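You operate a simulated robot arm through the tools that you are given. There is no shell and no other tool.

Carry out the task below with a simulated two-armed robot. There is one attempt and no reset: what you move stays moved.

Task
Swap the worn brake pad for pad A250.
Fine: open the mesh guard, free the pad lever, lay the worn pad on the pad ledge, seat the new one, lever to HOLD, shut the guard; brake lever stays on, other pads stay. Where these are worked on the way, their far stop is far enough and under half their travel is too little: pad lever of the brake.

Only the result counts: the job must be done as asked and must still hold three seconds after the hand-in. Knocking over, shifting, dropping, spilling or breaking anything else fails it.

Robot
Two 7-joint arms with two-finger parallel grippers on one trunk that stands fixed in place. Base frame: the origin is at the foot of the trunk, x ahead of it, y to its left, z up. Lengths are in m, angles in rad, forces in N, time in s.
The left shoulder is at [0.071, 0.156, 0.93], the right one opposite. Payload 3.91 kg a hand.
The tool frame of a hand sits at the grasp point between the pads (the TCP): z along the fingers, y along the line on which they close. The tips reach 0.03 m beyond it. The gripper opens to 0.11 m. The fingers are 0.02 m wide and 0.01 m thick; the gripper's body (0.048 by 0.112 m) begins 0.055 m behind the TCP.
Orientation is that of the tool frame in the base frame, as a unit quaternion [w, x, y, z]. With the fingers straight down and closing along the base's y, the tool's x points along the base's -x, its y along +y and its z along -z.

Tools
- The arms move only by the tool play_rows. It takes "left_rows", "right_rows" or both (then of equal length, played together; a hand with none holds still); each is a list that holds one entry, the list of rows, each a list of 7 numbers: the shift along the tool's x, y, z in m, then the turn, a rotation vector about the tool's x, y, z in rad, then the finger opening in m, from 0 to 0.11. In form: [[[x, y, z, ax, ay, az, claw], ...]]. A call has 1 to 20 rows; each row is the pose to reach, as a shift and turn from the pose commanded when the call began, along the tool's axes at that moment. Rows are played at 5 a second. More than 0.05 m and 0.15 rad between two rows, or a gripper value outside its range, and nothing of the call is played. A pose out of reach is approached as far as the arm can. The call stops where the force on the tool passes 90 N (or 10 N more than at its start, if that is more) or the arm is blocked; 0.2 s more then pass. The fingers move at their own pace (about 0.108 m/s each) and stop on an object; they squeeze with about 27 N. The grip force told is the motor's: it shows also when the fingers shut on nothing. Time passes only in rows, and 0.2 s behind the last, so rows that repeat a pose let the fingers close. The reply holds the time, the measured pose of the TCP, the force on the tool along the base axes, the opening and the grip force, in the units named above and with some noise, with the torque about the TCP (base axes, N m) and any sound that the robot's microphone picked up.
- Cameras (640 x 400 px; columns grow to the right, rows downward): "scene" is now at [0.1259, -0.0546, 1.1716]; the picture's right is [-0.58, -0.81, 0.00], its down [-0.36, 0.26, -0.90] and it looks along [0.73, -0.52, -0.45] (base axes); focal length 373 px, centre (320, 200). "left" rides on the left gripper at [0.072, -0.017, -0.103] in its tool frame; the picture's right is [0.23, 0.97, 0.00], its down [-0.76, 0.18, -0.62] and it looks along [-0.61, 0.14, 0.78] (tool axes); focal length 222 px, centre (320, 200). "right" rides on the right gripper at [0.072, 0.017, -0.103] in its tool frame; the picture's right is [-0.23, 0.97, 0.00], its down [-0.76, -0.18, -0.62] and it looks along [-0.61, -0.14, 0.78] (tool axes); focal length 222 px, centre (320, 200). There is no depth. A picture from a camera that has moved, and an enlarged one, comes with that camera's place and axes in the base frame and with its lens.
- camera(camera): a new picture of that camera. It takes no simulated time.
- lift_body(by): slides the trunk up (or, below 0, down) by that many m; the arms and the scene camera ride with it, the base frame stays. It gives what a move gives, with no picture.
- aim_head(pan, tilt): turns the head with the scene camera to pan (to the left, within 1.501 rad either way) and tilt (down, from -0.506 to 1.204), counted from straight ahead of the robot. It gives what a move gives.
- enlarge(camera, box): a new picture of the part [left, top, right, bottom] of that camera's present view, enlarged. It takes no simulated time.
- hand_in(): hands the job in; it is judged then, once.

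Nothing tells you positions but the pictures and the camera data. Unless the task says otherwise, let go and move clear before handing in.

The tools are called as a command line: name --argument value ..., lists and objects as JSON in quotes. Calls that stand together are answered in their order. play_rows: Moves the arms, as the interface text tells. Its arguments: {"type":"object","properties":{"left_rows":{"type":"array","items":{"type":"array","items":{"type":"array","items":{"type":"number"}}}},"right_rows":{"type":"array","items":{"type":"array","items":{"type":"array","items":{"type":"number"}}}}},"required":[]} The other tools are called the same way: lift_body (by) slides the trunk up or down; aim_head (pan, tilt) turns the head that bears the scene camera; camera (camera) takes a picture; enlarge (camera, box) takes an enlarged picture of a part of a camera's view; hand_in () hands the job in.

At the start:

```text
t: 0.0
left_ee_pos: [0.8966, -0.1666, 0.9806]
left_ee_rot: [0.0, 0.0, 1.0, 0.0]
left_force: [0.0, -0.2, -0.6]
left_wrist_torque: [0.01, -0.01, -0.04]
left_gripper_width: 0.1102
left_grip_force: 0.0
right_ee_pos: [0.5882, -0.6735, 0.9644]
right_ee_rot: [0.0, 0.001, 1.0, 0.0]
right_force: [0.2, 0.2, 0.0]
right_wrist_torque: [0.0, 0.05, -0.04]
right_gripper_width: 0.11
right_grip_force: 0.1
trunk travel left (down, up): [-0.375, 0.565]
head pan, tilt: [-0.623, 0.461]
```

scene: 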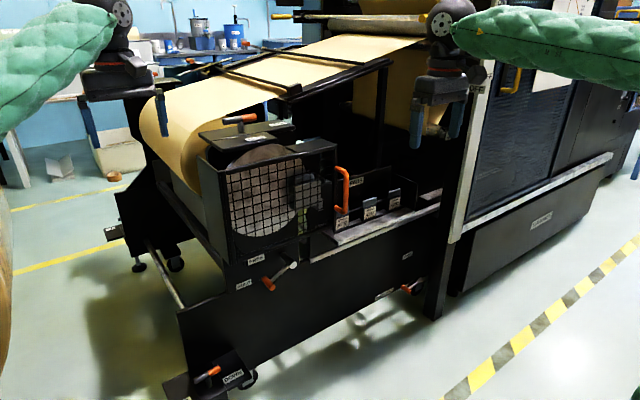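
right: 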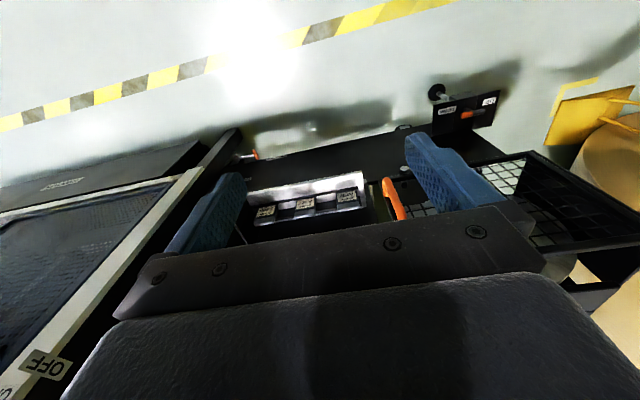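
left: 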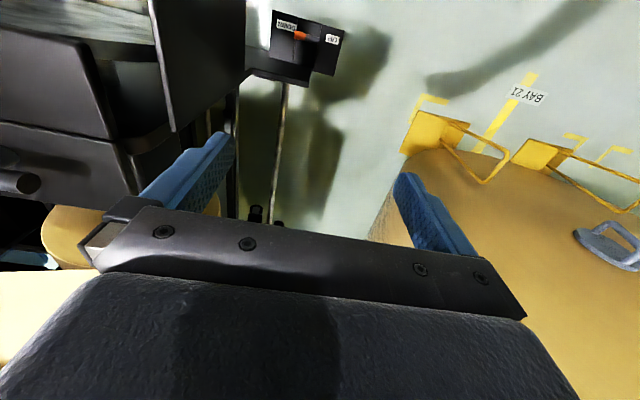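

I see a machine with a mesh guard over a drum, an orange handle on the guard, several levers with labels and a tray with pads. I'll look closer at each part before moving anything.

enlarge --camera "scene" --box '[180, 100, 340, 200]'

enlarge --camera "scene" --box '[300, 150, 460, 250]'

enlarge --camera "scene" --box '[200, 200, 360, 300]'

enlarge --camera "right" --box '[230, 130, 550, 330]'

enlarge --camera "scene" --box '[160, 300, 320, 400]'

```text
4.00 times, centred on (260, 150) of scene
camera zoom: at [0.1259, -0.0546, 1.1716], right [-0.58, -0.81, 0.0], down [-0.36, 0.26, -0.9], along [0.73, -0.52, -0.45], focal length 1493 px, centre (560, 400)
```

zoom: 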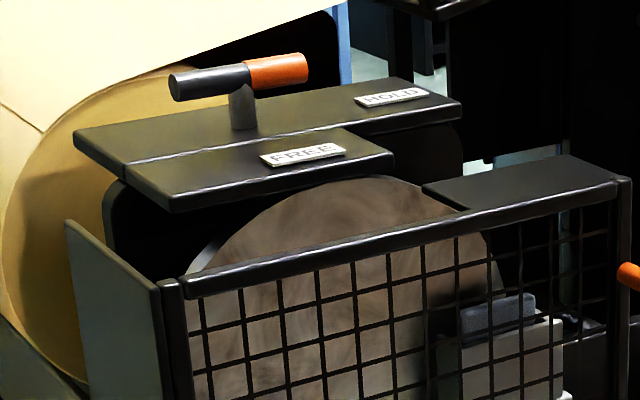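

```text
4.00 times, centred on (380, 200) of scene
camera zoom: at [0.1259, -0.0546, 1.1716], right [-0.58, -0.81, 0.0], down [-0.36, 0.26, -0.9], along [0.73, -0.52, -0.45], focal length 1493 px, centre (80, 200)
```

zoom: 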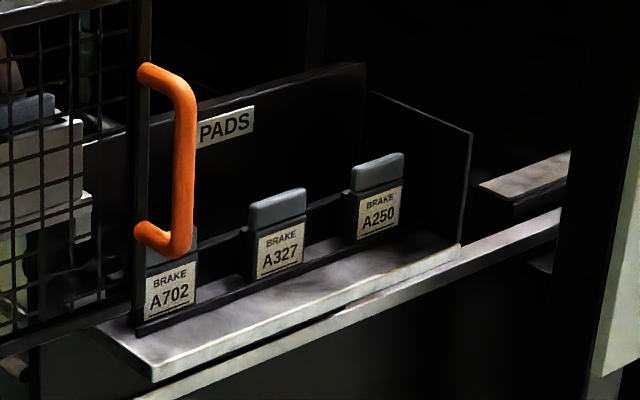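

```text
4.00 times, centred on (280, 250) of scene
camera zoom: at [0.1259, -0.0546, 1.1716], right [-0.58, -0.81, 0.0], down [-0.36, 0.26, -0.9], along [0.73, -0.52, -0.45], focal length 1493 px, centre (480, 0)
```

zoom: 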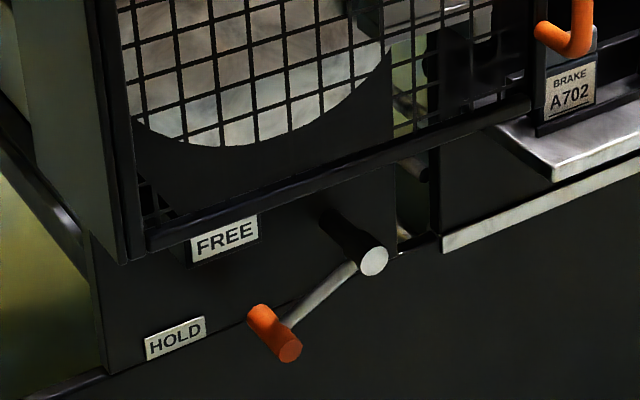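

```text
2.00 times, centred on (390, 230) of right
camera zoom: at [0.5146, -0.6571, 1.0682], right [0.23, 0.97, 0.0], down [0.76, -0.18, 0.62], along [0.61, -0.14, -0.78], focal length 444 px, centre (180, 140)
```

zoom: 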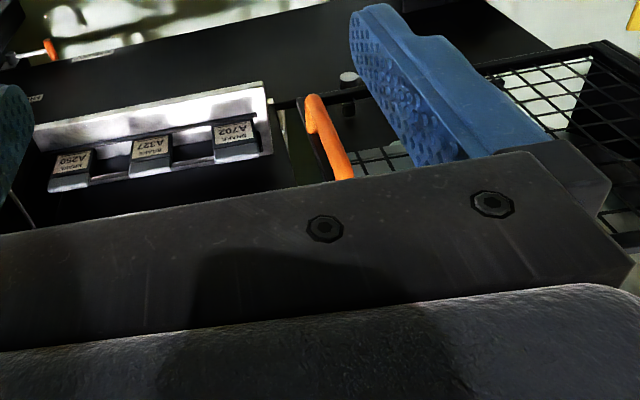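

```text
4.00 times, centred on (240, 350) of scene
camera zoom: at [0.1259, -0.0546, 1.1716], right [-0.58, -0.81, 0.0], down [-0.36, 0.26, -0.9], along [0.73, -0.52, -0.45], focal length 1493 px, centre (640, -400)
```

zoom: 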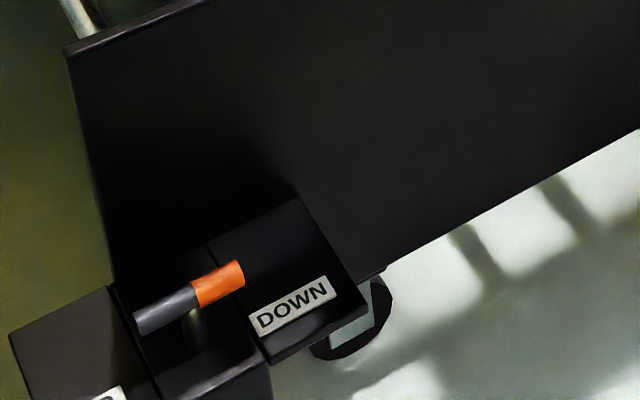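

Two levers carry FREE/HOLD labels and there are more knobs. I'll zoom in on all labels to tell the pad lever from the brake lever.

enlarge --camera "scene" --box '[360, 230, 440, 300]'

enlarge --camera "scene" --box '[230, 240, 310, 300]'

enlarge --camera "scene" --box '[270, 140, 350, 190]'

enlarge --camera "scene" --box '[90, 170, 250, 270]'

enlarge --camera "scene" --box '[280, 160, 340, 240]'

enlarge --camera "left" --box '[230, 0, 390, 100]'

```text
5.71 times, centred on (400, 265) of scene
camera zoom: at [0.1259, -0.0546, 1.1716], right [-0.58, -0.81, 0.0], down [-0.36, 0.26, -0.9], along [0.73, -0.52, -0.45], focal length 2133 px, centre (-137, -171)
```

zoom: 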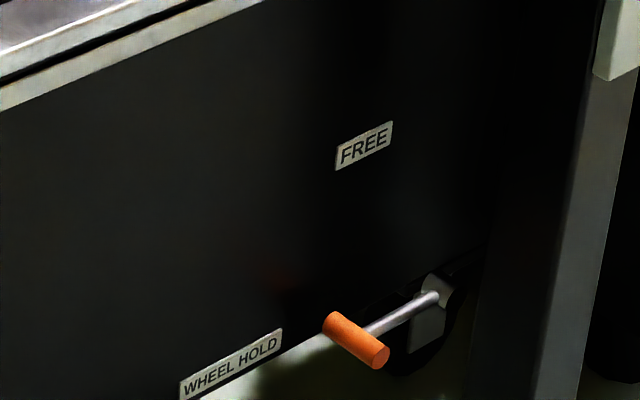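

```text
6.67 times, centred on (270, 270) of scene
camera zoom: at [0.1259, -0.0546, 1.1716], right [-0.58, -0.81, 0.0], down [-0.36, 0.26, -0.9], along [0.73, -0.52, -0.45], focal length 2489 px, centre (653, -267)
```

zoom: 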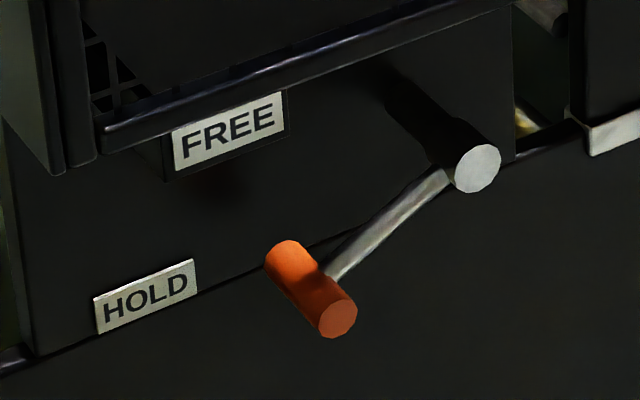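

```text
8.00 times, centred on (310, 165) of scene
camera zoom: at [0.1259, -0.0546, 1.1716], right [-0.58, -0.81, 0.0], down [-0.36, 0.26, -0.9], along [0.73, -0.52, -0.45], focal length 2986 px, centre (400, 480)
```

zoom: 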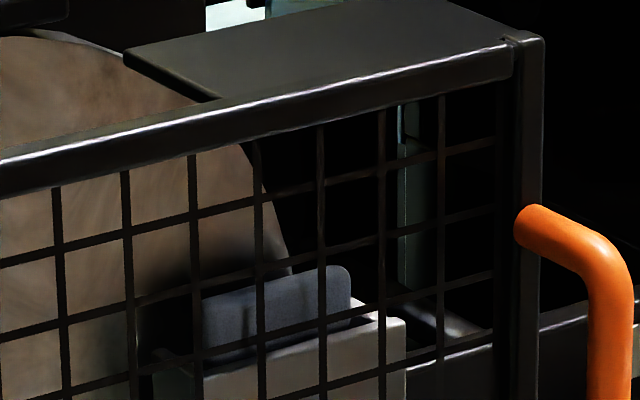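

```text
4.00 times, centred on (170, 220) of scene
camera zoom: at [0.1259, -0.0546, 1.1716], right [-0.58, -0.81, 0.0], down [-0.36, 0.26, -0.9], along [0.73, -0.52, -0.45], focal length 1493 px, centre (920, 120)
```

zoom: 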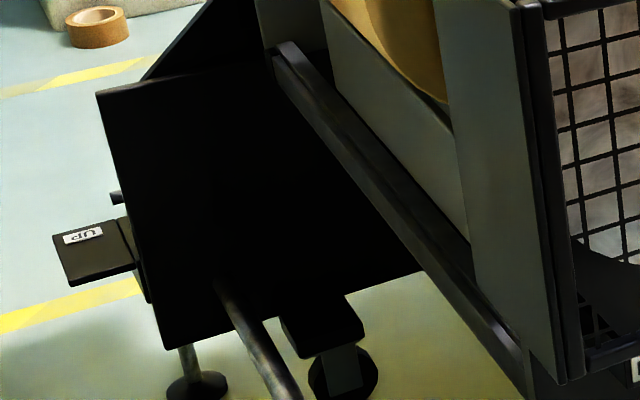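

```text
5.00 times, centred on (310, 200) of scene
camera zoom: at [0.1259, -0.0546, 1.1716], right [-0.58, -0.81, 0.0], down [-0.36, 0.26, -0.9], along [0.73, -0.52, -0.45], focal length 1866 px, centre (370, 200)
```

zoom: 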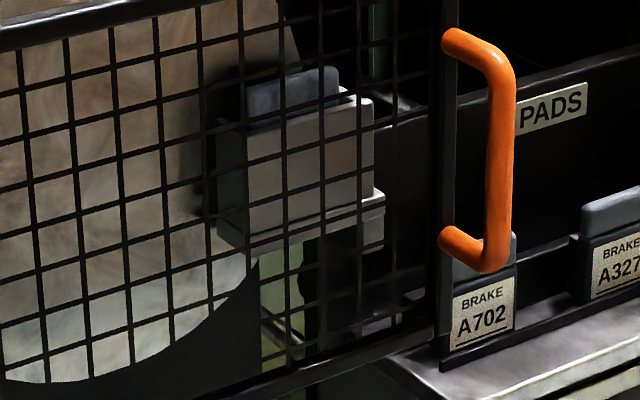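

```text
4.00 times, centred on (310, 50) of left
camera zoom: at [0.8241, -0.1819, 1.0839], right [-0.23, 0.97, 0.0], down [0.76, 0.18, 0.62], along [0.61, 0.14, -0.78], focal length 888 px, centre (360, 800)
```

zoom: 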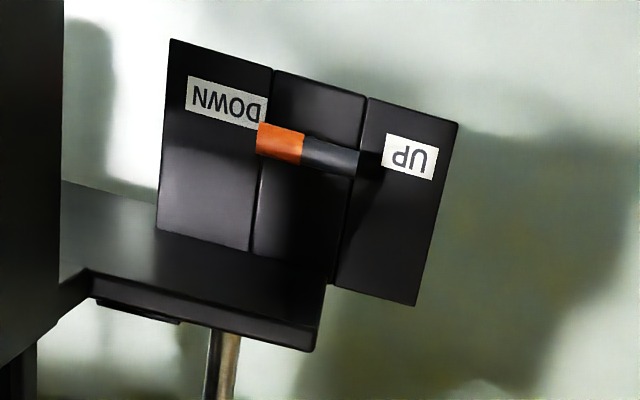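

The guard looks like a swing door at x≈0.81 (y −0.31 to −0.595), with its handle near (0.76, −0.59, 0.78). Pad A250 is near (0.87, −0.88, 0.66). Next I'll aim the head around to identify the other levers and find the pad ledge.

aim_head --pan -0.55 --tilt 0.6

camera --camera "scene"

enlarge --camera "scene" --box '[160, 20, 320, 120]'

enlarge --camera "right" --box '[0, 100, 160, 400]'

enlarge --camera "right" --box '[420, 80, 520, 160]'

enlarge --camera "scene" --box '[120, 80, 440, 280]'

```text
t: 0.7
left_ee_pos: [0.897, -0.1651, 0.9806]
left_ee_rot: [0.001, 0.0, 1.0, 0.0]
left_force: [-0.8, 0.0, 0.0]
left_wrist_torque: [0.0, 0.02, 0.03]
left_gripper_width: 0.1101
left_grip_force: 0.0
right_ee_pos: [0.5869, -0.6748, 0.9657]
right_ee_rot: [0.001, 0.001, 1.0, -0.001]
right_force: [-0.6, -0.3, 0.0]
right_wrist_torque: [-0.01, -0.01, -0.02]
right_gripper_width: 0.11
right_grip_force: 0.1
trunk travel left (down, up): [-0.375, 0.565]
head pan, tilt: [-0.55, 0.6]
```

```text
taken
camera scene: at [0.1268, -0.0474, 1.1591], right [-0.52, -0.85, 0.0], down [-0.48, 0.3, -0.82], along [0.7, -0.43, -0.57], focal length 373 px, centre (320, 200)
```

scene: 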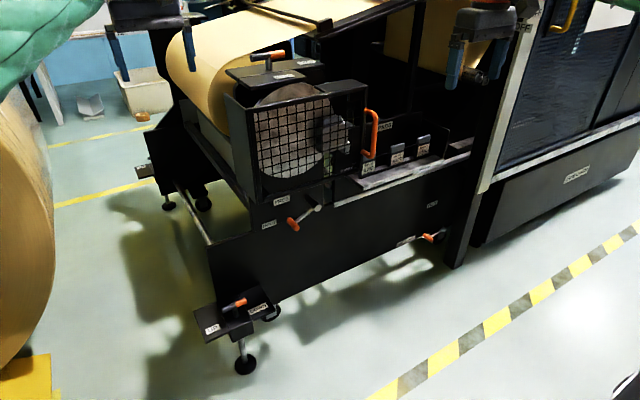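

```text
4.00 times, centred on (240, 70) of scene
camera zoom: at [0.1268, -0.0474, 1.1591], right [-0.52, -0.85, 0.0], down [-0.48, 0.3, -0.82], along [0.7, -0.43, -0.57], focal length 1493 px, centre (640, 720)
```

zoom: 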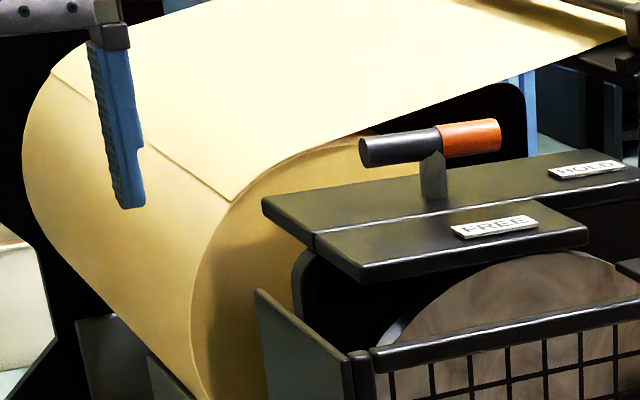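

```text
1.33 times, centred on (80, 250) of right
camera zoom: at [0.5146, -0.6571, 1.0683], right [0.23, 0.97, 0.0], down [0.76, -0.18, 0.62], along [0.61, -0.14, -0.78], focal length 296 px, centre (640, 133)
```

zoom: 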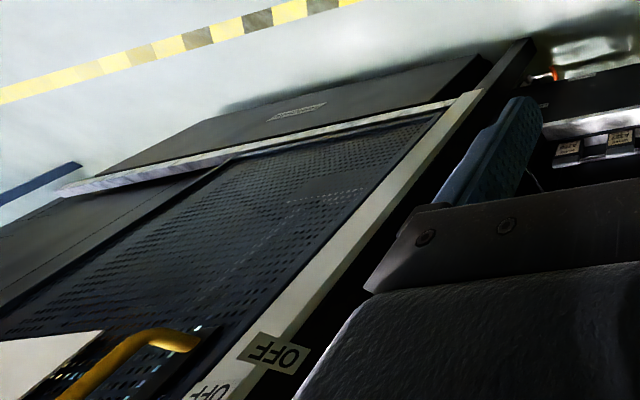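

```text
5.00 times, centred on (470, 120) of right
camera zoom: at [0.5146, -0.6571, 1.0683], right [0.23, 0.97, 0.0], down [0.76, -0.18, 0.62], along [0.61, -0.14, -0.78], focal length 1111 px, centre (-430, 600)
```

zoom: 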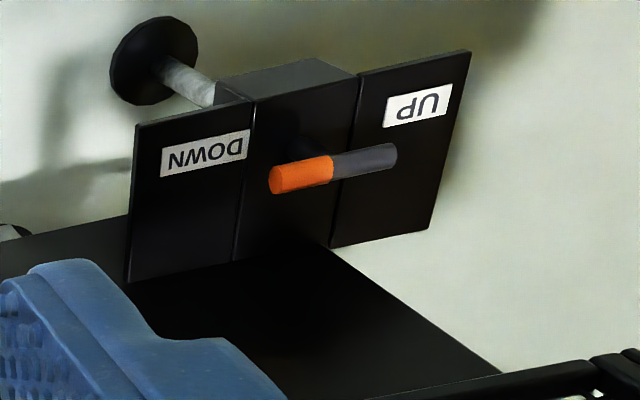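

```text
2.00 times, centred on (280, 180) of scene
camera zoom: at [0.1268, -0.0474, 1.1591], right [-0.52, -0.85, 0.0], down [-0.48, 0.3, -0.82], along [0.7, -0.43, -0.57], focal length 747 px, centre (400, 240)
```

zoom: 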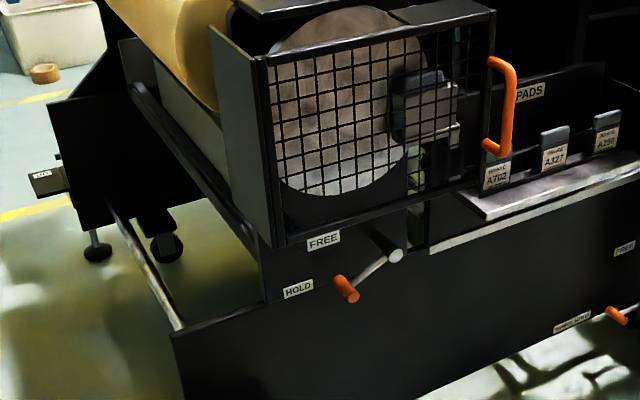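

The crank lever on the front (FREE/HOLD) and the T lever on top (FREE/HOLD) are both candidates for the pad lever. I'll look left with the head to check for clearance, then raise the trunk for a better overhead view.

aim_head --pan 0.0 --tilt 0.3

camera --camera "scene"

camera --camera "left"

```text
t: 1.7
left_ee_pos: [0.8963, -0.1653, 0.9811]
left_ee_rot: [0.0, 0.0, 1.0, 0.0]
left_force: [-0.1, 0.3, -0.5]
left_wrist_torque: [0.01, 0.02, -0.03]
left_gripper_width: 0.11
left_grip_force: 0.0
right_ee_pos: [0.5872, -0.6741, 0.9653]
right_ee_rot: [0.0, 0.001, 1.0, 0.0]
right_force: [0.7, 1.2, 0.5]
right_wrist_torque: [0.02, 0.04, 0.0]
right_gripper_width: 0.1099
right_grip_force: 0.1
trunk travel left (down, up): [-0.375, 0.565]
head pan, tilt: [0.0, 0.3]
```

```text
taken
camera scene: at [0.1448, -0.0013, 1.1865], right [0.0, -1.0, 0.0], down [-0.3, 0.0, -0.95], along [0.95, 0.0, -0.3], focal length 373 px, centre (320, 200)
```

scene: 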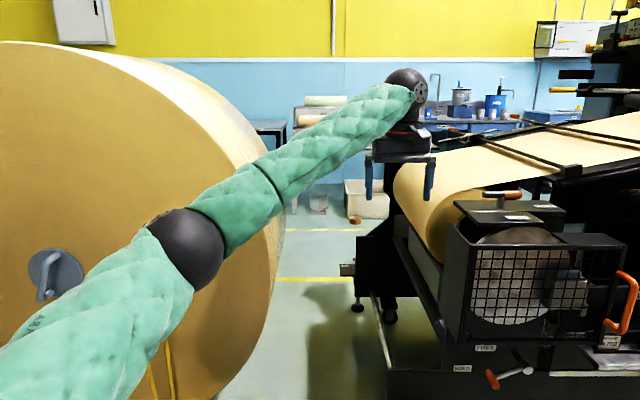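

```text
taken
camera left: at [0.8242, -0.1819, 1.0839], right [-0.23, 0.97, 0.0], down [0.76, 0.18, 0.62], along [0.61, 0.14, -0.78], focal length 222 px, centre (320, 200)
```

left: 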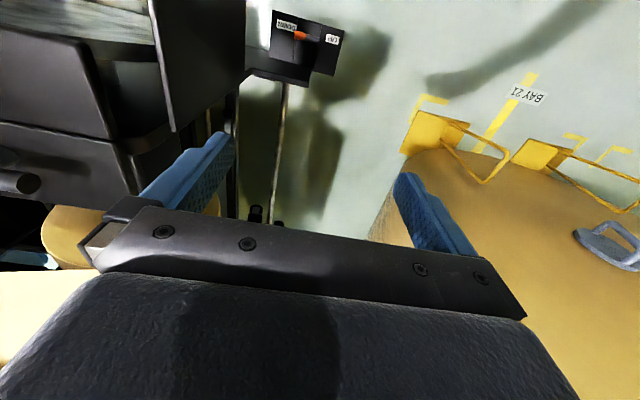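

The large reel to the left sits behind the left arm, so I'll leave that arm alone for now. Raising the trunk moves the arms straight up, clear of things, and gives a better overhead view.

lift_body --by 0.15

lift_body --by 0.15

aim_head --pan -0.5 --tilt 0.75

camera --camera "scene"

camera --camera "right"

```text
t: 3.4
left_ee_pos: [0.8976, -0.1657, 1.1317]
left_ee_rot: [-0.001, 0.0, 1.0, 0.0]
left_force: [0.8, -0.3, 0.1]
left_wrist_torque: [0.02, 0.02, -0.01]
left_gripper_width: 0.1095
left_grip_force: 0.1
right_ee_pos: [0.588, -0.674, 1.1141]
right_ee_rot: [-0.001, 0.002, 1.0, 0.0]
right_force: [0.5, 0.8, 0.0]
right_wrist_torque: [0.02, -0.04, -0.04]
right_gripper_width: 0.1103
right_grip_force: 0.0
trunk travel left (down, up): [-0.525, 0.415]
head pan, tilt: [0.0, 0.3]
```

```text
t: 5.2
left_ee_pos: [0.898, -0.1644, 1.2813]
left_ee_rot: [-0.001, -0.001, 1.0, 0.0]
left_force: [-0.7, -0.7, 0.1]
left_wrist_torque: [-0.02, 0.0, -0.01]
left_gripper_width: 0.11
left_grip_force: 0.1
right_ee_pos: [0.588, -0.6747, 1.2645]
right_ee_rot: [0.0, 0.001, 1.0, 0.0]
right_force: [0.2, 0.9, 0.1]
right_wrist_torque: [-0.02, 0.01, -0.03]
right_gripper_width: 0.1098
right_grip_force: 0.0
trunk travel left (down, up): [-0.675, 0.265]
head pan, tilt: [0.0, 0.3]
```

```text
t: 6.1
left_ee_pos: [0.8969, -0.1647, 1.2809]
left_ee_rot: [0.0, 0.0, 1.0, 0.0]
left_force: [0.4, -0.4, 1.5]
left_wrist_torque: [-0.01, 0.01, -0.02]
left_gripper_width: 0.11
left_grip_force: 0.1
right_ee_pos: [0.587, -0.6742, 1.2656]
right_ee_rot: [0.0, 0.001, 1.0, -0.001]
right_force: [0.1, 0.6, -0.3]
right_wrist_torque: [-0.01, 0.0, 0.01]
right_gripper_width: 0.1099
right_grip_force: 0.1
trunk travel left (down, up): [-0.675, 0.265]
head pan, tilt: [-0.499, 0.75]
```

```text
taken
camera scene: at [0.1244, -0.0408, 1.4462], right [-0.48, -0.88, 0.0], down [-0.6, 0.33, -0.73], along [0.64, -0.35, -0.68], focal length 373 px, centre (320, 200)
```

scene: 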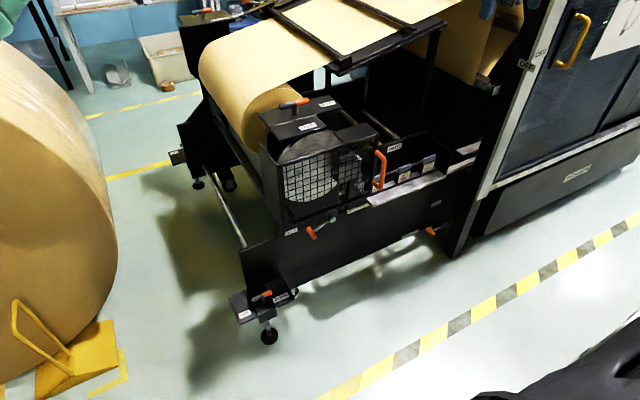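

```text
taken
camera right: at [0.5147, -0.6572, 1.3682], right [0.23, 0.97, 0.0], down [0.76, -0.18, 0.62], along [0.61, -0.14, -0.78], focal length 222 px, centre (320, 200)
```

right: 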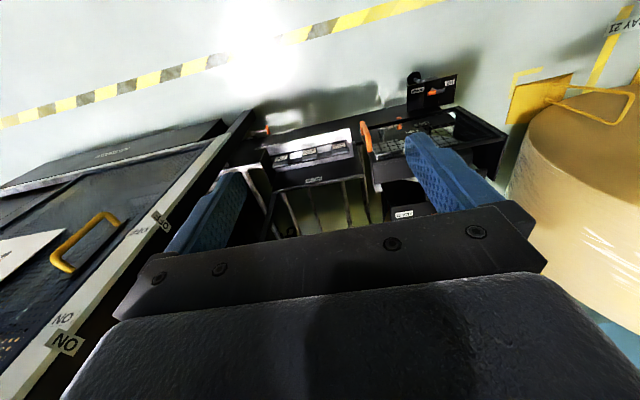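

enlarge --camera "scene" --box '[250, 80, 410, 180]'

enlarge --camera "scene" --box '[320, 110, 400, 160]'

enlarge --camera "scene" --box '[340, 120, 500, 220]'

enlarge --camera "scene" --box '[260, 180, 380, 255]'

enlarge --camera "right" --box '[240, 100, 480, 250]'

```text
4.00 times, centred on (330, 130) of scene
camera zoom: at [0.1244, -0.0408, 1.4462], right [-0.48, -0.88, 0.0], down [-0.6, 0.33, -0.73], along [0.64, -0.35, -0.68], focal length 1493 px, centre (280, 480)
```

zoom: 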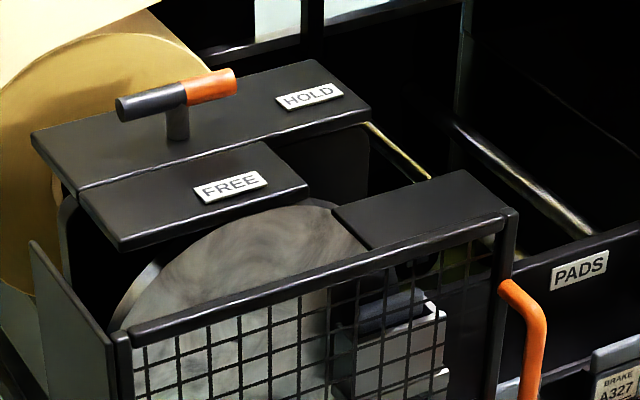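

```text
8.00 times, centred on (360, 135) of scene
camera zoom: at [0.1244, -0.0408, 1.4462], right [-0.48, -0.88, 0.0], down [-0.6, 0.33, -0.73], along [0.64, -0.35, -0.68], focal length 2986 px, centre (0, 720)
```

zoom: 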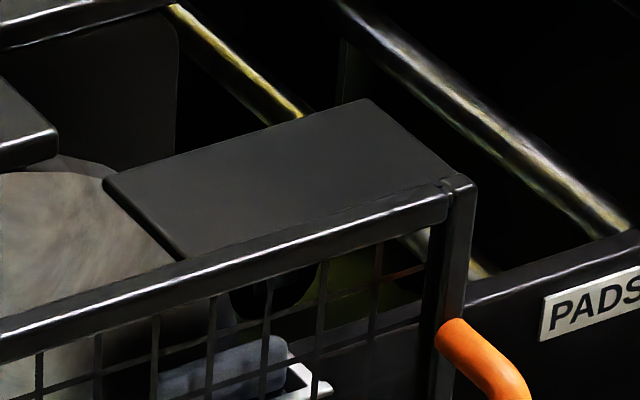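

```text
4.00 times, centred on (420, 170) of scene
camera zoom: at [0.1244, -0.0408, 1.4462], right [-0.48, -0.88, 0.0], down [-0.6, 0.33, -0.73], along [0.64, -0.35, -0.68], focal length 1493 px, centre (-80, 320)
```

zoom: 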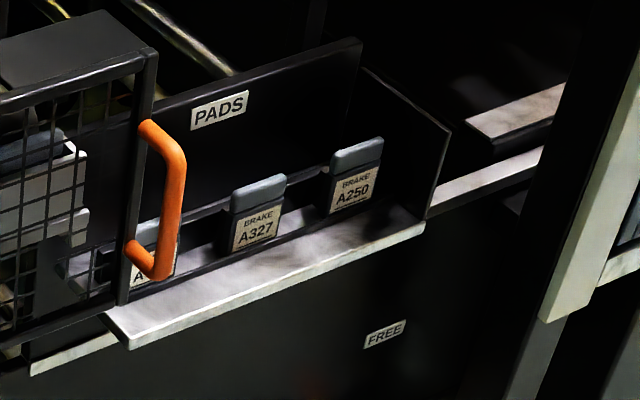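

```text
5.33 times, centred on (320, 218) of scene
camera zoom: at [0.1244, -0.0408, 1.4462], right [-0.48, -0.88, 0.0], down [-0.6, 0.33, -0.73], along [0.64, -0.35, -0.68], focal length 1991 px, centre (320, 107)
```

zoom: 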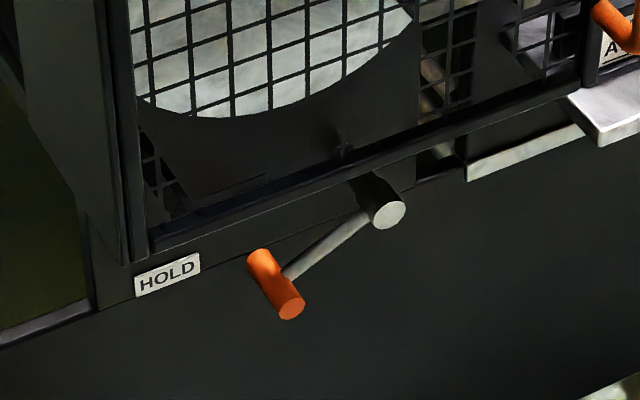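

```text
2.67 times, centred on (360, 175) of right
camera zoom: at [0.5147, -0.6572, 1.3682], right [0.23, 0.97, 0.0], down [0.76, -0.18, 0.62], along [0.61, -0.14, -0.78], focal length 592 px, centre (213, 267)
```

zoom: 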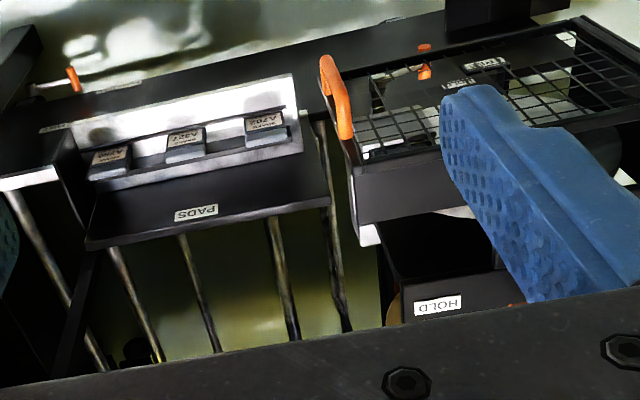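

The pads tray (with the metal ledge in front) is clear. Both FREE/HOLD levers are on HOLD now. I'll lower the trunk again and use the right-hand camera for a front view behind the guard, to see which lever is linked to the pad clamp.

lift_body --by -0.3

play_rows --right_rows '[[[0.01, 0.04, 0.005, 0, -0.12, 0, 0.11], [0.02, 0.08, 0.01, 0, -0.24, 0, 0.11], [0.03, 0.12, 0.015, 0, -0.36, 0, 0.11], [0.03, 0.15, 0.015, 0, -0.48, 0, 0.11], [0.03, 0.15, 0.015, 0, -0.52, 0, 0.11]]]'

camera --camera "right"

```text
t: 9.1
left_ee_pos: [0.8977, -0.1645, 0.9803]
left_ee_rot: [0.0, -0.001, 1.0, 0.0]
left_force: [-0.5, 0.3, 0.2]
left_wrist_torque: [-0.01, -0.05, 0.02]
left_gripper_width: 0.11
left_grip_force: 0.0
right_ee_pos: [0.5874, -0.674, 0.9657]
right_ee_rot: [0.0, 0.001, 1.0, -0.001]
right_force: [-0.5, -0.1, 0.3]
right_wrist_torque: [0.01, 0.02, -0.02]
right_gripper_width: 0.1099
right_grip_force: 0.0
trunk travel left (down, up): [-0.375, 0.565]
head pan, tilt: [-0.499, 0.75]
```

```text
t: 10.3
left_ee_pos: [0.8964, -0.1635, 0.9834]
left_ee_rot: [0.001, 0.0, 1.0, 0.0]
left_force: [0.1, -0.2, 0.0]
left_wrist_torque: [-0.05, -0.02, -0.02]
left_gripper_width: 0.11
left_grip_force: 0.1
right_ee_pos: [0.5548, -0.5232, 0.9501]
right_ee_rot: [0.258, 0.0, 0.966, 0.0]
right_force: [-0.1, -0.4, 0.6]
right_wrist_torque: [-0.05, 0.01, 0.0]
right_gripper_width: 0.1101
right_grip_force: 0.1
trunk travel left (down, up): [-0.375, 0.565]
head pan, tilt: [-0.499, 0.75]
```

```text
taken
camera right: at [0.4409, -0.5064, 1.0041], right [0.2, 0.97, 0.11], down [0.35, -0.18, 0.92], along [0.92, -0.14, -0.37], focal length 222 px, centre (320, 200)
```

right: 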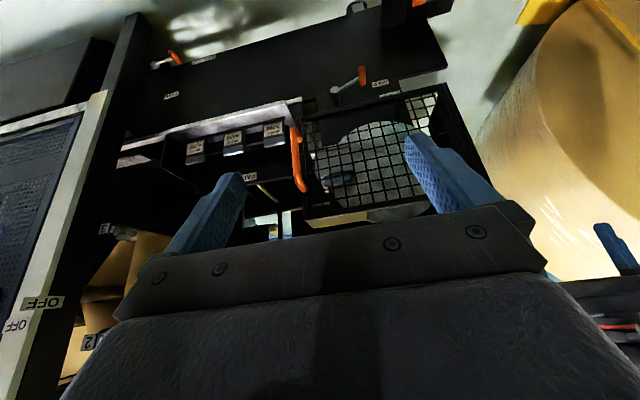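

enlarge --camera "right" --box '[280, 50, 460, 230]'

enlarge --camera "right" --box '[300, 110, 400, 230]'

enlarge --camera "right" --box '[150, 90, 310, 190]'

```text
2.22 times, centred on (370, 140) of right
camera zoom: at [0.4409, -0.5064, 1.0041], right [0.2, 0.97, 0.11], down [0.35, -0.18, 0.92], along [0.92, -0.14, -0.37], focal length 494 px, centre (209, 333)
```

zoom: 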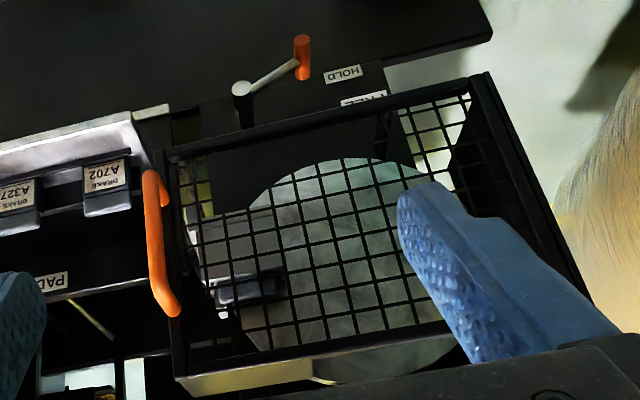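

```text
3.33 times, centred on (350, 170) of right
camera zoom: at [0.4409, -0.5064, 1.0041], right [0.2, 0.97, 0.11], down [0.35, -0.18, 0.92], along [0.92, -0.14, -0.37], focal length 740 px, centre (220, 300)
```

zoom: 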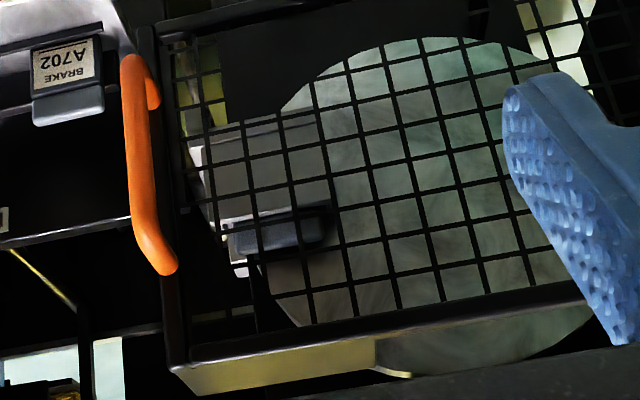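

```text
4.00 times, centred on (230, 140) of right
camera zoom: at [0.4409, -0.5064, 1.0041], right [0.2, 0.97, 0.11], down [0.35, -0.18, 0.92], along [0.92, -0.14, -0.37], focal length 888 px, centre (680, 440)
```

zoom: 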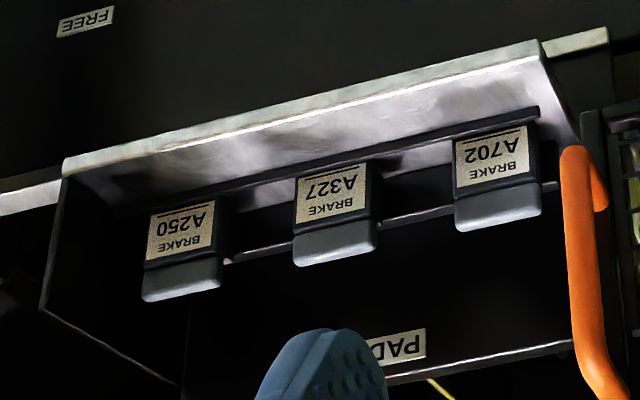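

The crank hub is near (0.872, −0.498, 0.538), with its handle at about (0.88, −0.423, 0.505). I also saw ON/OFF labels on the beige post, so I'll check whether the brake lever is over there.

aim_head --pan -0.95 --tilt 0.2

camera --camera "scene"

enlarge --camera "right" --box '[0, 200, 160, 400]'

```text
t: 11.3
left_ee_pos: [0.8978, -0.1645, 0.9813]
left_ee_rot: [0.0, 0.0, 1.0, 0.0]
left_force: [-0.1, 0.2, -0.5]
left_wrist_torque: [0.0, 0.0, 0.01]
left_gripper_width: 0.1099
left_grip_force: 0.0
right_ee_pos: [0.5558, -0.5247, 0.9495]
right_ee_rot: [0.256, 0.0, 0.967, 0.0]
right_force: [-0.3, -1.1, -0.3]
right_wrist_torque: [0.01, -0.01, 0.01]
right_gripper_width: 0.11
right_grip_force: 0.1
trunk travel left (down, up): [-0.375, 0.565]
head pan, tilt: [-0.949, 0.201]
```

```text
taken
camera scene: at [0.1057, -0.0769, 1.1957], right [-0.81, -0.58, 0.0], down [-0.12, 0.16, -0.98], along [0.57, -0.8, -0.2], focal length 373 px, centre (320, 200)
```

scene: 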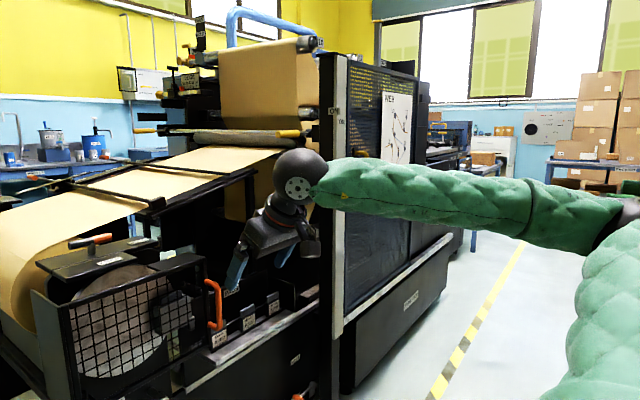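

```text
2.00 times, centred on (80, 300) of right
camera zoom: at [0.4422, -0.5076, 1.0031], right [0.2, 0.97, 0.11], down [0.35, -0.18, 0.92], along [0.91, -0.14, -0.38], focal length 444 px, centre (800, 0)
```

zoom: 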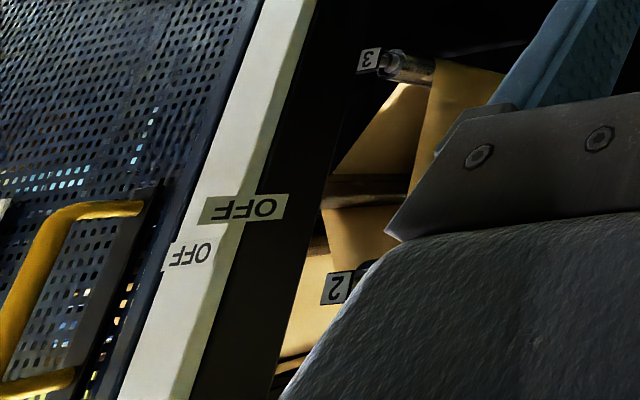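

enlarge --camera "scene" --box '[300, 60, 440, 180]'

enlarge --camera "scene" --box '[160, 0, 340, 120]'

enlarge --camera "scene" --box '[20, 220, 180, 340]'

enlarge --camera "scene" --box '[0, 150, 240, 300]'

enlarge --camera "scene" --box '[100, 300, 340, 400]'

```text
3.33 times, centred on (370, 120) of scene
camera zoom: at [0.1057, -0.0769, 1.1957], right [-0.81, -0.58, 0.0], down [-0.12, 0.16, -0.98], along [0.57, -0.8, -0.2], focal length 1244 px, centre (153, 467)
```

zoom: 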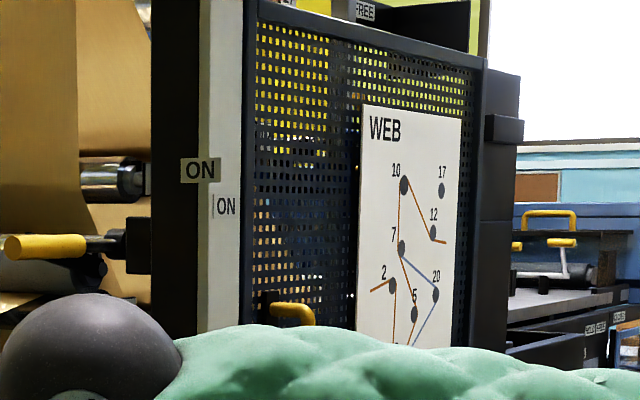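

```text
3.33 times, centred on (250, 60) of scene
camera zoom: at [0.1057, -0.0769, 1.1957], right [-0.81, -0.58, 0.0], down [-0.12, 0.16, -0.98], along [0.57, -0.8, -0.2], focal length 1244 px, centre (553, 667)
```

zoom: 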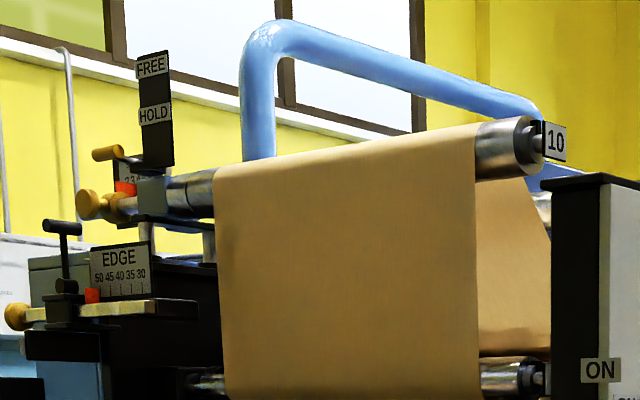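

```text
3.33 times, centred on (100, 280) of scene
camera zoom: at [0.1057, -0.0769, 1.1957], right [-0.81, -0.58, 0.0], down [-0.12, 0.16, -0.98], along [0.57, -0.8, -0.2], focal length 1244 px, centre (1053, -67)
```

zoom: 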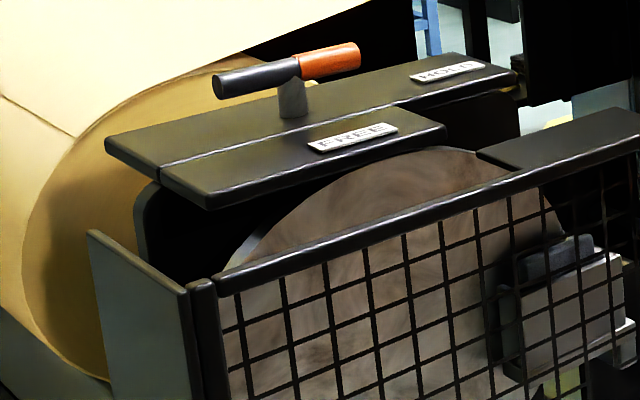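

```text
2.67 times, centred on (120, 225) of scene
camera zoom: at [0.1057, -0.0769, 1.1957], right [-0.81, -0.58, 0.0], down [-0.12, 0.16, -0.98], along [0.57, -0.8, -0.2], focal length 996 px, centre (853, 133)
```

zoom: 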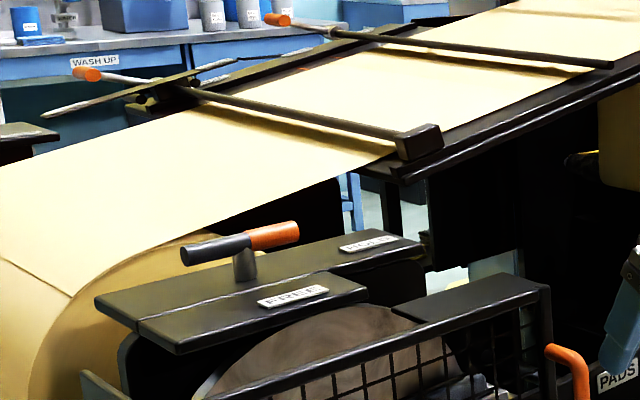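

```text
2.67 times, centred on (220, 350) of scene
camera zoom: at [0.1057, -0.0769, 1.1957], right [-0.81, -0.58, 0.0], down [-0.12, 0.16, -0.98], along [0.57, -0.8, -0.2], focal length 996 px, centre (587, -200)
```

zoom: 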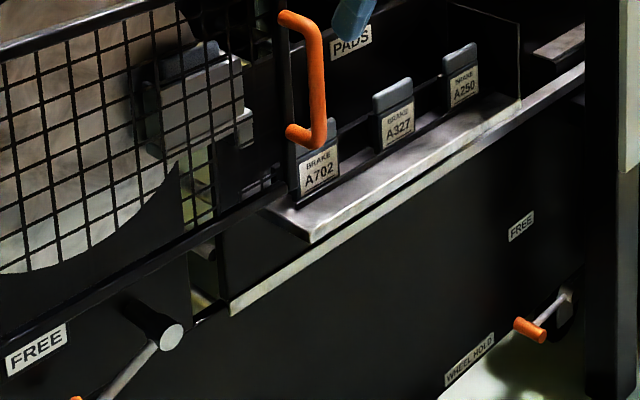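

Both FREE/HOLD levers belong to the brake unit. I take the T lever on top, set to HOLD, as the brake lever, and the crank near the pad as the pad lever, and I'll recheck that once the guard is open. Next the right hand goes to the guard handle at about (0.762, −0.589, 0.785).

play_rows --right_rows '[[[0, -0.011, 0.032, 0, -0.131, 0, 0.08], [0, -0.022, 0.064, 0, -0.262, 0, 0.08], [0, -0.033, 0.096, 0, -0.393, 0, 0.08], [0, -0.044, 0.128, 0, -0.524, 0, 0.08], [0, -0.055, 0.16, 0, -0.655, 0, 0.08], [0, -0.065, 0.19, 0, -0.788, 0, 0.08]]]'

aim_head --pan -0.623 --tilt 0.461

camera --camera "scene"

camera --camera "right"

```text
t: 12.9
left_ee_pos: [0.8978, -0.1616, 0.9805]
left_ee_rot: [-0.001, -0.001, 1.0, -0.001]
left_force: [-0.2, 0.2, -0.1]
left_wrist_torque: [-0.01, 0.02, -0.01]
left_gripper_width: 0.11
left_grip_force: 0.1
right_ee_pos: [0.5766, -0.5949, 0.6375]
right_ee_rot: [0.462, 0.002, 0.887, -0.008]
right_force: [0.1, -0.1, 0.2]
right_wrist_torque: [-0.04, 0.03, -0.04]
right_gripper_width: 0.0802
right_grip_force: 0.1
right hand out of reach, approached as far as the arm can: row 6
trunk travel left (down, up): [-0.375, 0.565]
head pan, tilt: [-0.949, 0.201]
stopped in row 6 (right hand): the arm was blocked; the commanded pose is now the measured one
```

```text
t: 13.7
left_ee_pos: [0.8972, -0.1637, 0.9806]
left_ee_rot: [0.0, 0.0, 1.0, 0.001]
left_force: [-0.3, 0.6, 0.4]
left_wrist_torque: [-0.01, 0.01, 0.0]
left_gripper_width: 0.1101
left_grip_force: 0.1
right_ee_pos: [0.5764, -0.5963, 0.6384]
right_ee_rot: [0.463, 0.002, 0.886, -0.007]
right_force: [-0.1, -0.1, -0.1]
right_wrist_torque: [0.01, -0.02, -0.02]
right_gripper_width: 0.0802
right_grip_force: 0.2
trunk travel left (down, up): [-0.375, 0.565]
head pan, tilt: [-0.623, 0.461]
```

```text
taken
camera scene: at [0.1259, -0.0547, 1.1717], right [-0.58, -0.81, 0.0], down [-0.36, 0.26, -0.9], along [0.73, -0.52, -0.44], focal length 373 px, centre (320, 200)
```

scene: 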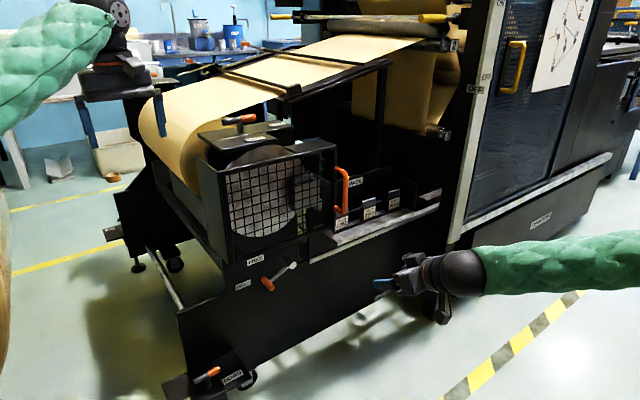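

```text
taken
camera right: at [0.4495, -0.5774, 0.6371], right [0.14, 0.97, 0.18], down [-0.08, -0.17, 0.98], along [0.99, -0.15, 0.05], focal length 222 px, centre (320, 200)
```

right: 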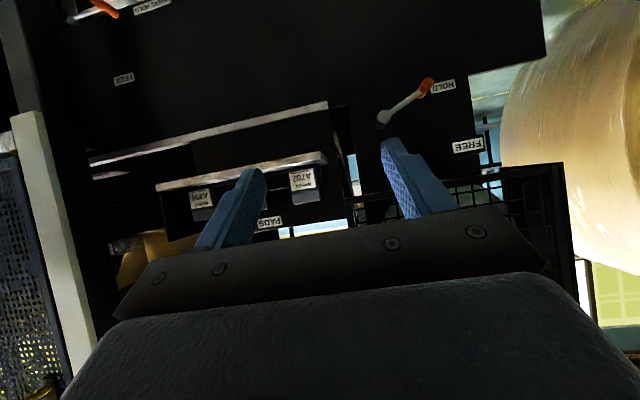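

The steep forward tilt was out of the arm's comfortable reach, so the hand stopped low but free of contact. I'll go up with a tilt of about 50° and retry the handle from there.

play_rows --right_rows '[[[-0.034, 0.002, -0.017, 0, 0.025, 0, 0.08], [-0.068, 0.004, -0.034, 0, 0.05, 0, 0.08], [-0.101, 0.005, -0.051, 0, 0.075, 0, 0.08], [-0.1346, 0.006, -0.0693, 0, 0.09, 0, 0.08]]]'

camera --camera "scene"

camera --camera "right"

```text
t: 14.7
left_ee_pos: [0.8964, -0.1631, 0.9806]
left_ee_rot: [0.0, -0.001, 1.0, 0.001]
left_force: [0.2, -0.5, -0.4]
left_wrist_torque: [0.02, -0.02, 0.04]
left_gripper_width: 0.1104
left_grip_force: 0.1
right_ee_pos: [0.5934, -0.5893, 0.7895]
right_ee_rot: [0.422, 0.002, 0.907, -0.008]
right_force: [-0.1, -0.2, 0.5]
right_wrist_torque: [0.0, 0.0, 0.0]
right_gripper_width: 0.08
right_grip_force: 0.1
trunk travel left (down, up): [-0.375, 0.565]
head pan, tilt: [-0.623, 0.461]
```

```text
taken
camera scene: at [0.1255, -0.054, 1.1716], right [-0.58, -0.81, 0.0], down [-0.36, 0.26, -0.9], along [0.73, -0.52, -0.44], focal length 373 px, centre (320, 200)
```

scene: 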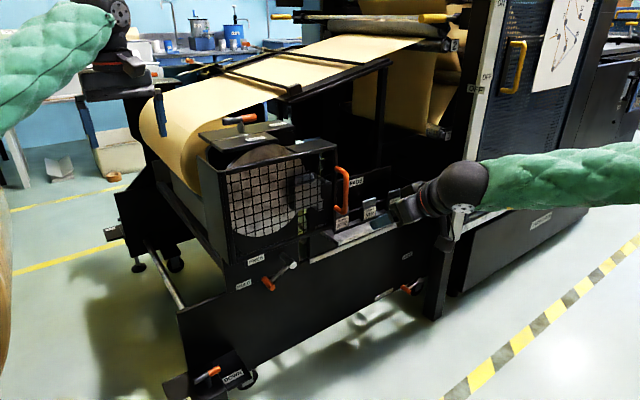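

```text
taken
camera right: at [0.4678, -0.5704, 0.7998], right [0.16, 0.97, 0.16], down [0.01, -0.17, 0.99], along [0.99, -0.15, -0.04], focal length 222 px, centre (320, 200)
```

right: 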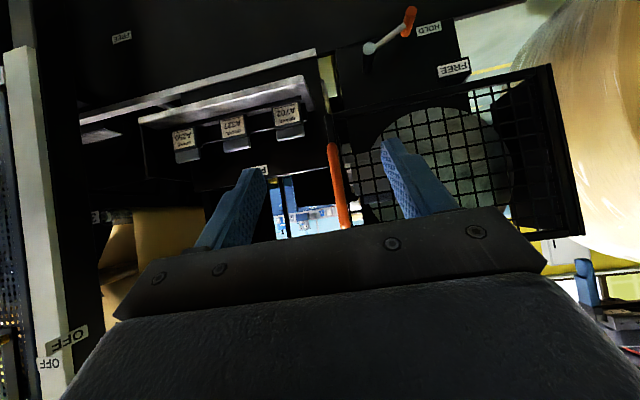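

The handle bar is centred between the open fingers. I'll move straight forward onto it and close.

play_rows --right_rows '[[[-0.0264, 0, 0.0314, 0, 0, 0, 0.08], [-0.0528, 0, 0.0628, 0, 0, 0, 0.08], [-0.0792, 0, 0.0942, 0, 0, 0, 0.08], [-0.1056, 0, 0.1255, 0, 0, 0, 0.08]]]'

camera --camera "right"

enlarge --camera "scene" --box '[290, 130, 450, 230]'

```text
t: 15.7
left_ee_pos: [0.898, -0.1644, 0.98]
left_ee_rot: [-0.001, 0.0, 1.0, 0.0]
left_force: [0.4, -0.5, -0.7]
left_wrist_torque: [0.02, -0.01, 0.01]
left_gripper_width: 0.1098
left_grip_force: 0.1
right_ee_pos: [0.7575, -0.5914, 0.7862]
right_ee_rot: [0.422, 0.005, 0.906, -0.009]
right_force: [0.2, -0.4, 0.7]
right_wrist_torque: [-0.01, 0.02, 0.01]
right_gripper_width: 0.0798
right_grip_force: 0.0
trunk travel left (down, up): [-0.375, 0.565]
head pan, tilt: [-0.623, 0.461]
```

```text
taken
camera right: at [0.6329, -0.5729, 0.7974], right [0.16, 0.97, 0.16], down [0.01, -0.17, 0.99], along [0.99, -0.16, -0.04], focal length 222 px, centre (320, 200)
```

right: 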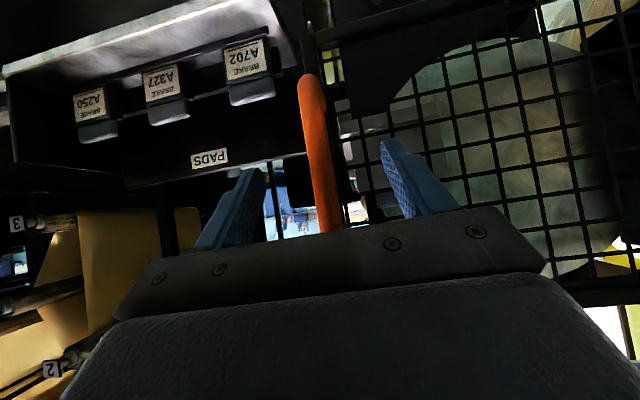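

```text
4.00 times, centred on (370, 180) of scene
camera zoom: at [0.1263, -0.0554, 1.1716], right [-0.59, -0.81, 0.0], down [-0.36, 0.26, -0.9], along [0.73, -0.52, -0.45], focal length 1493 px, centre (120, 280)
```

zoom: 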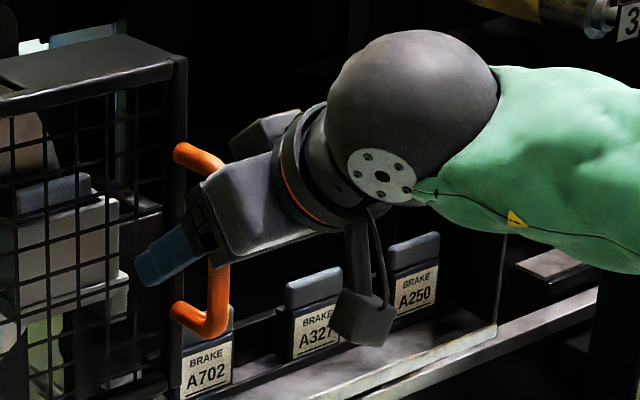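

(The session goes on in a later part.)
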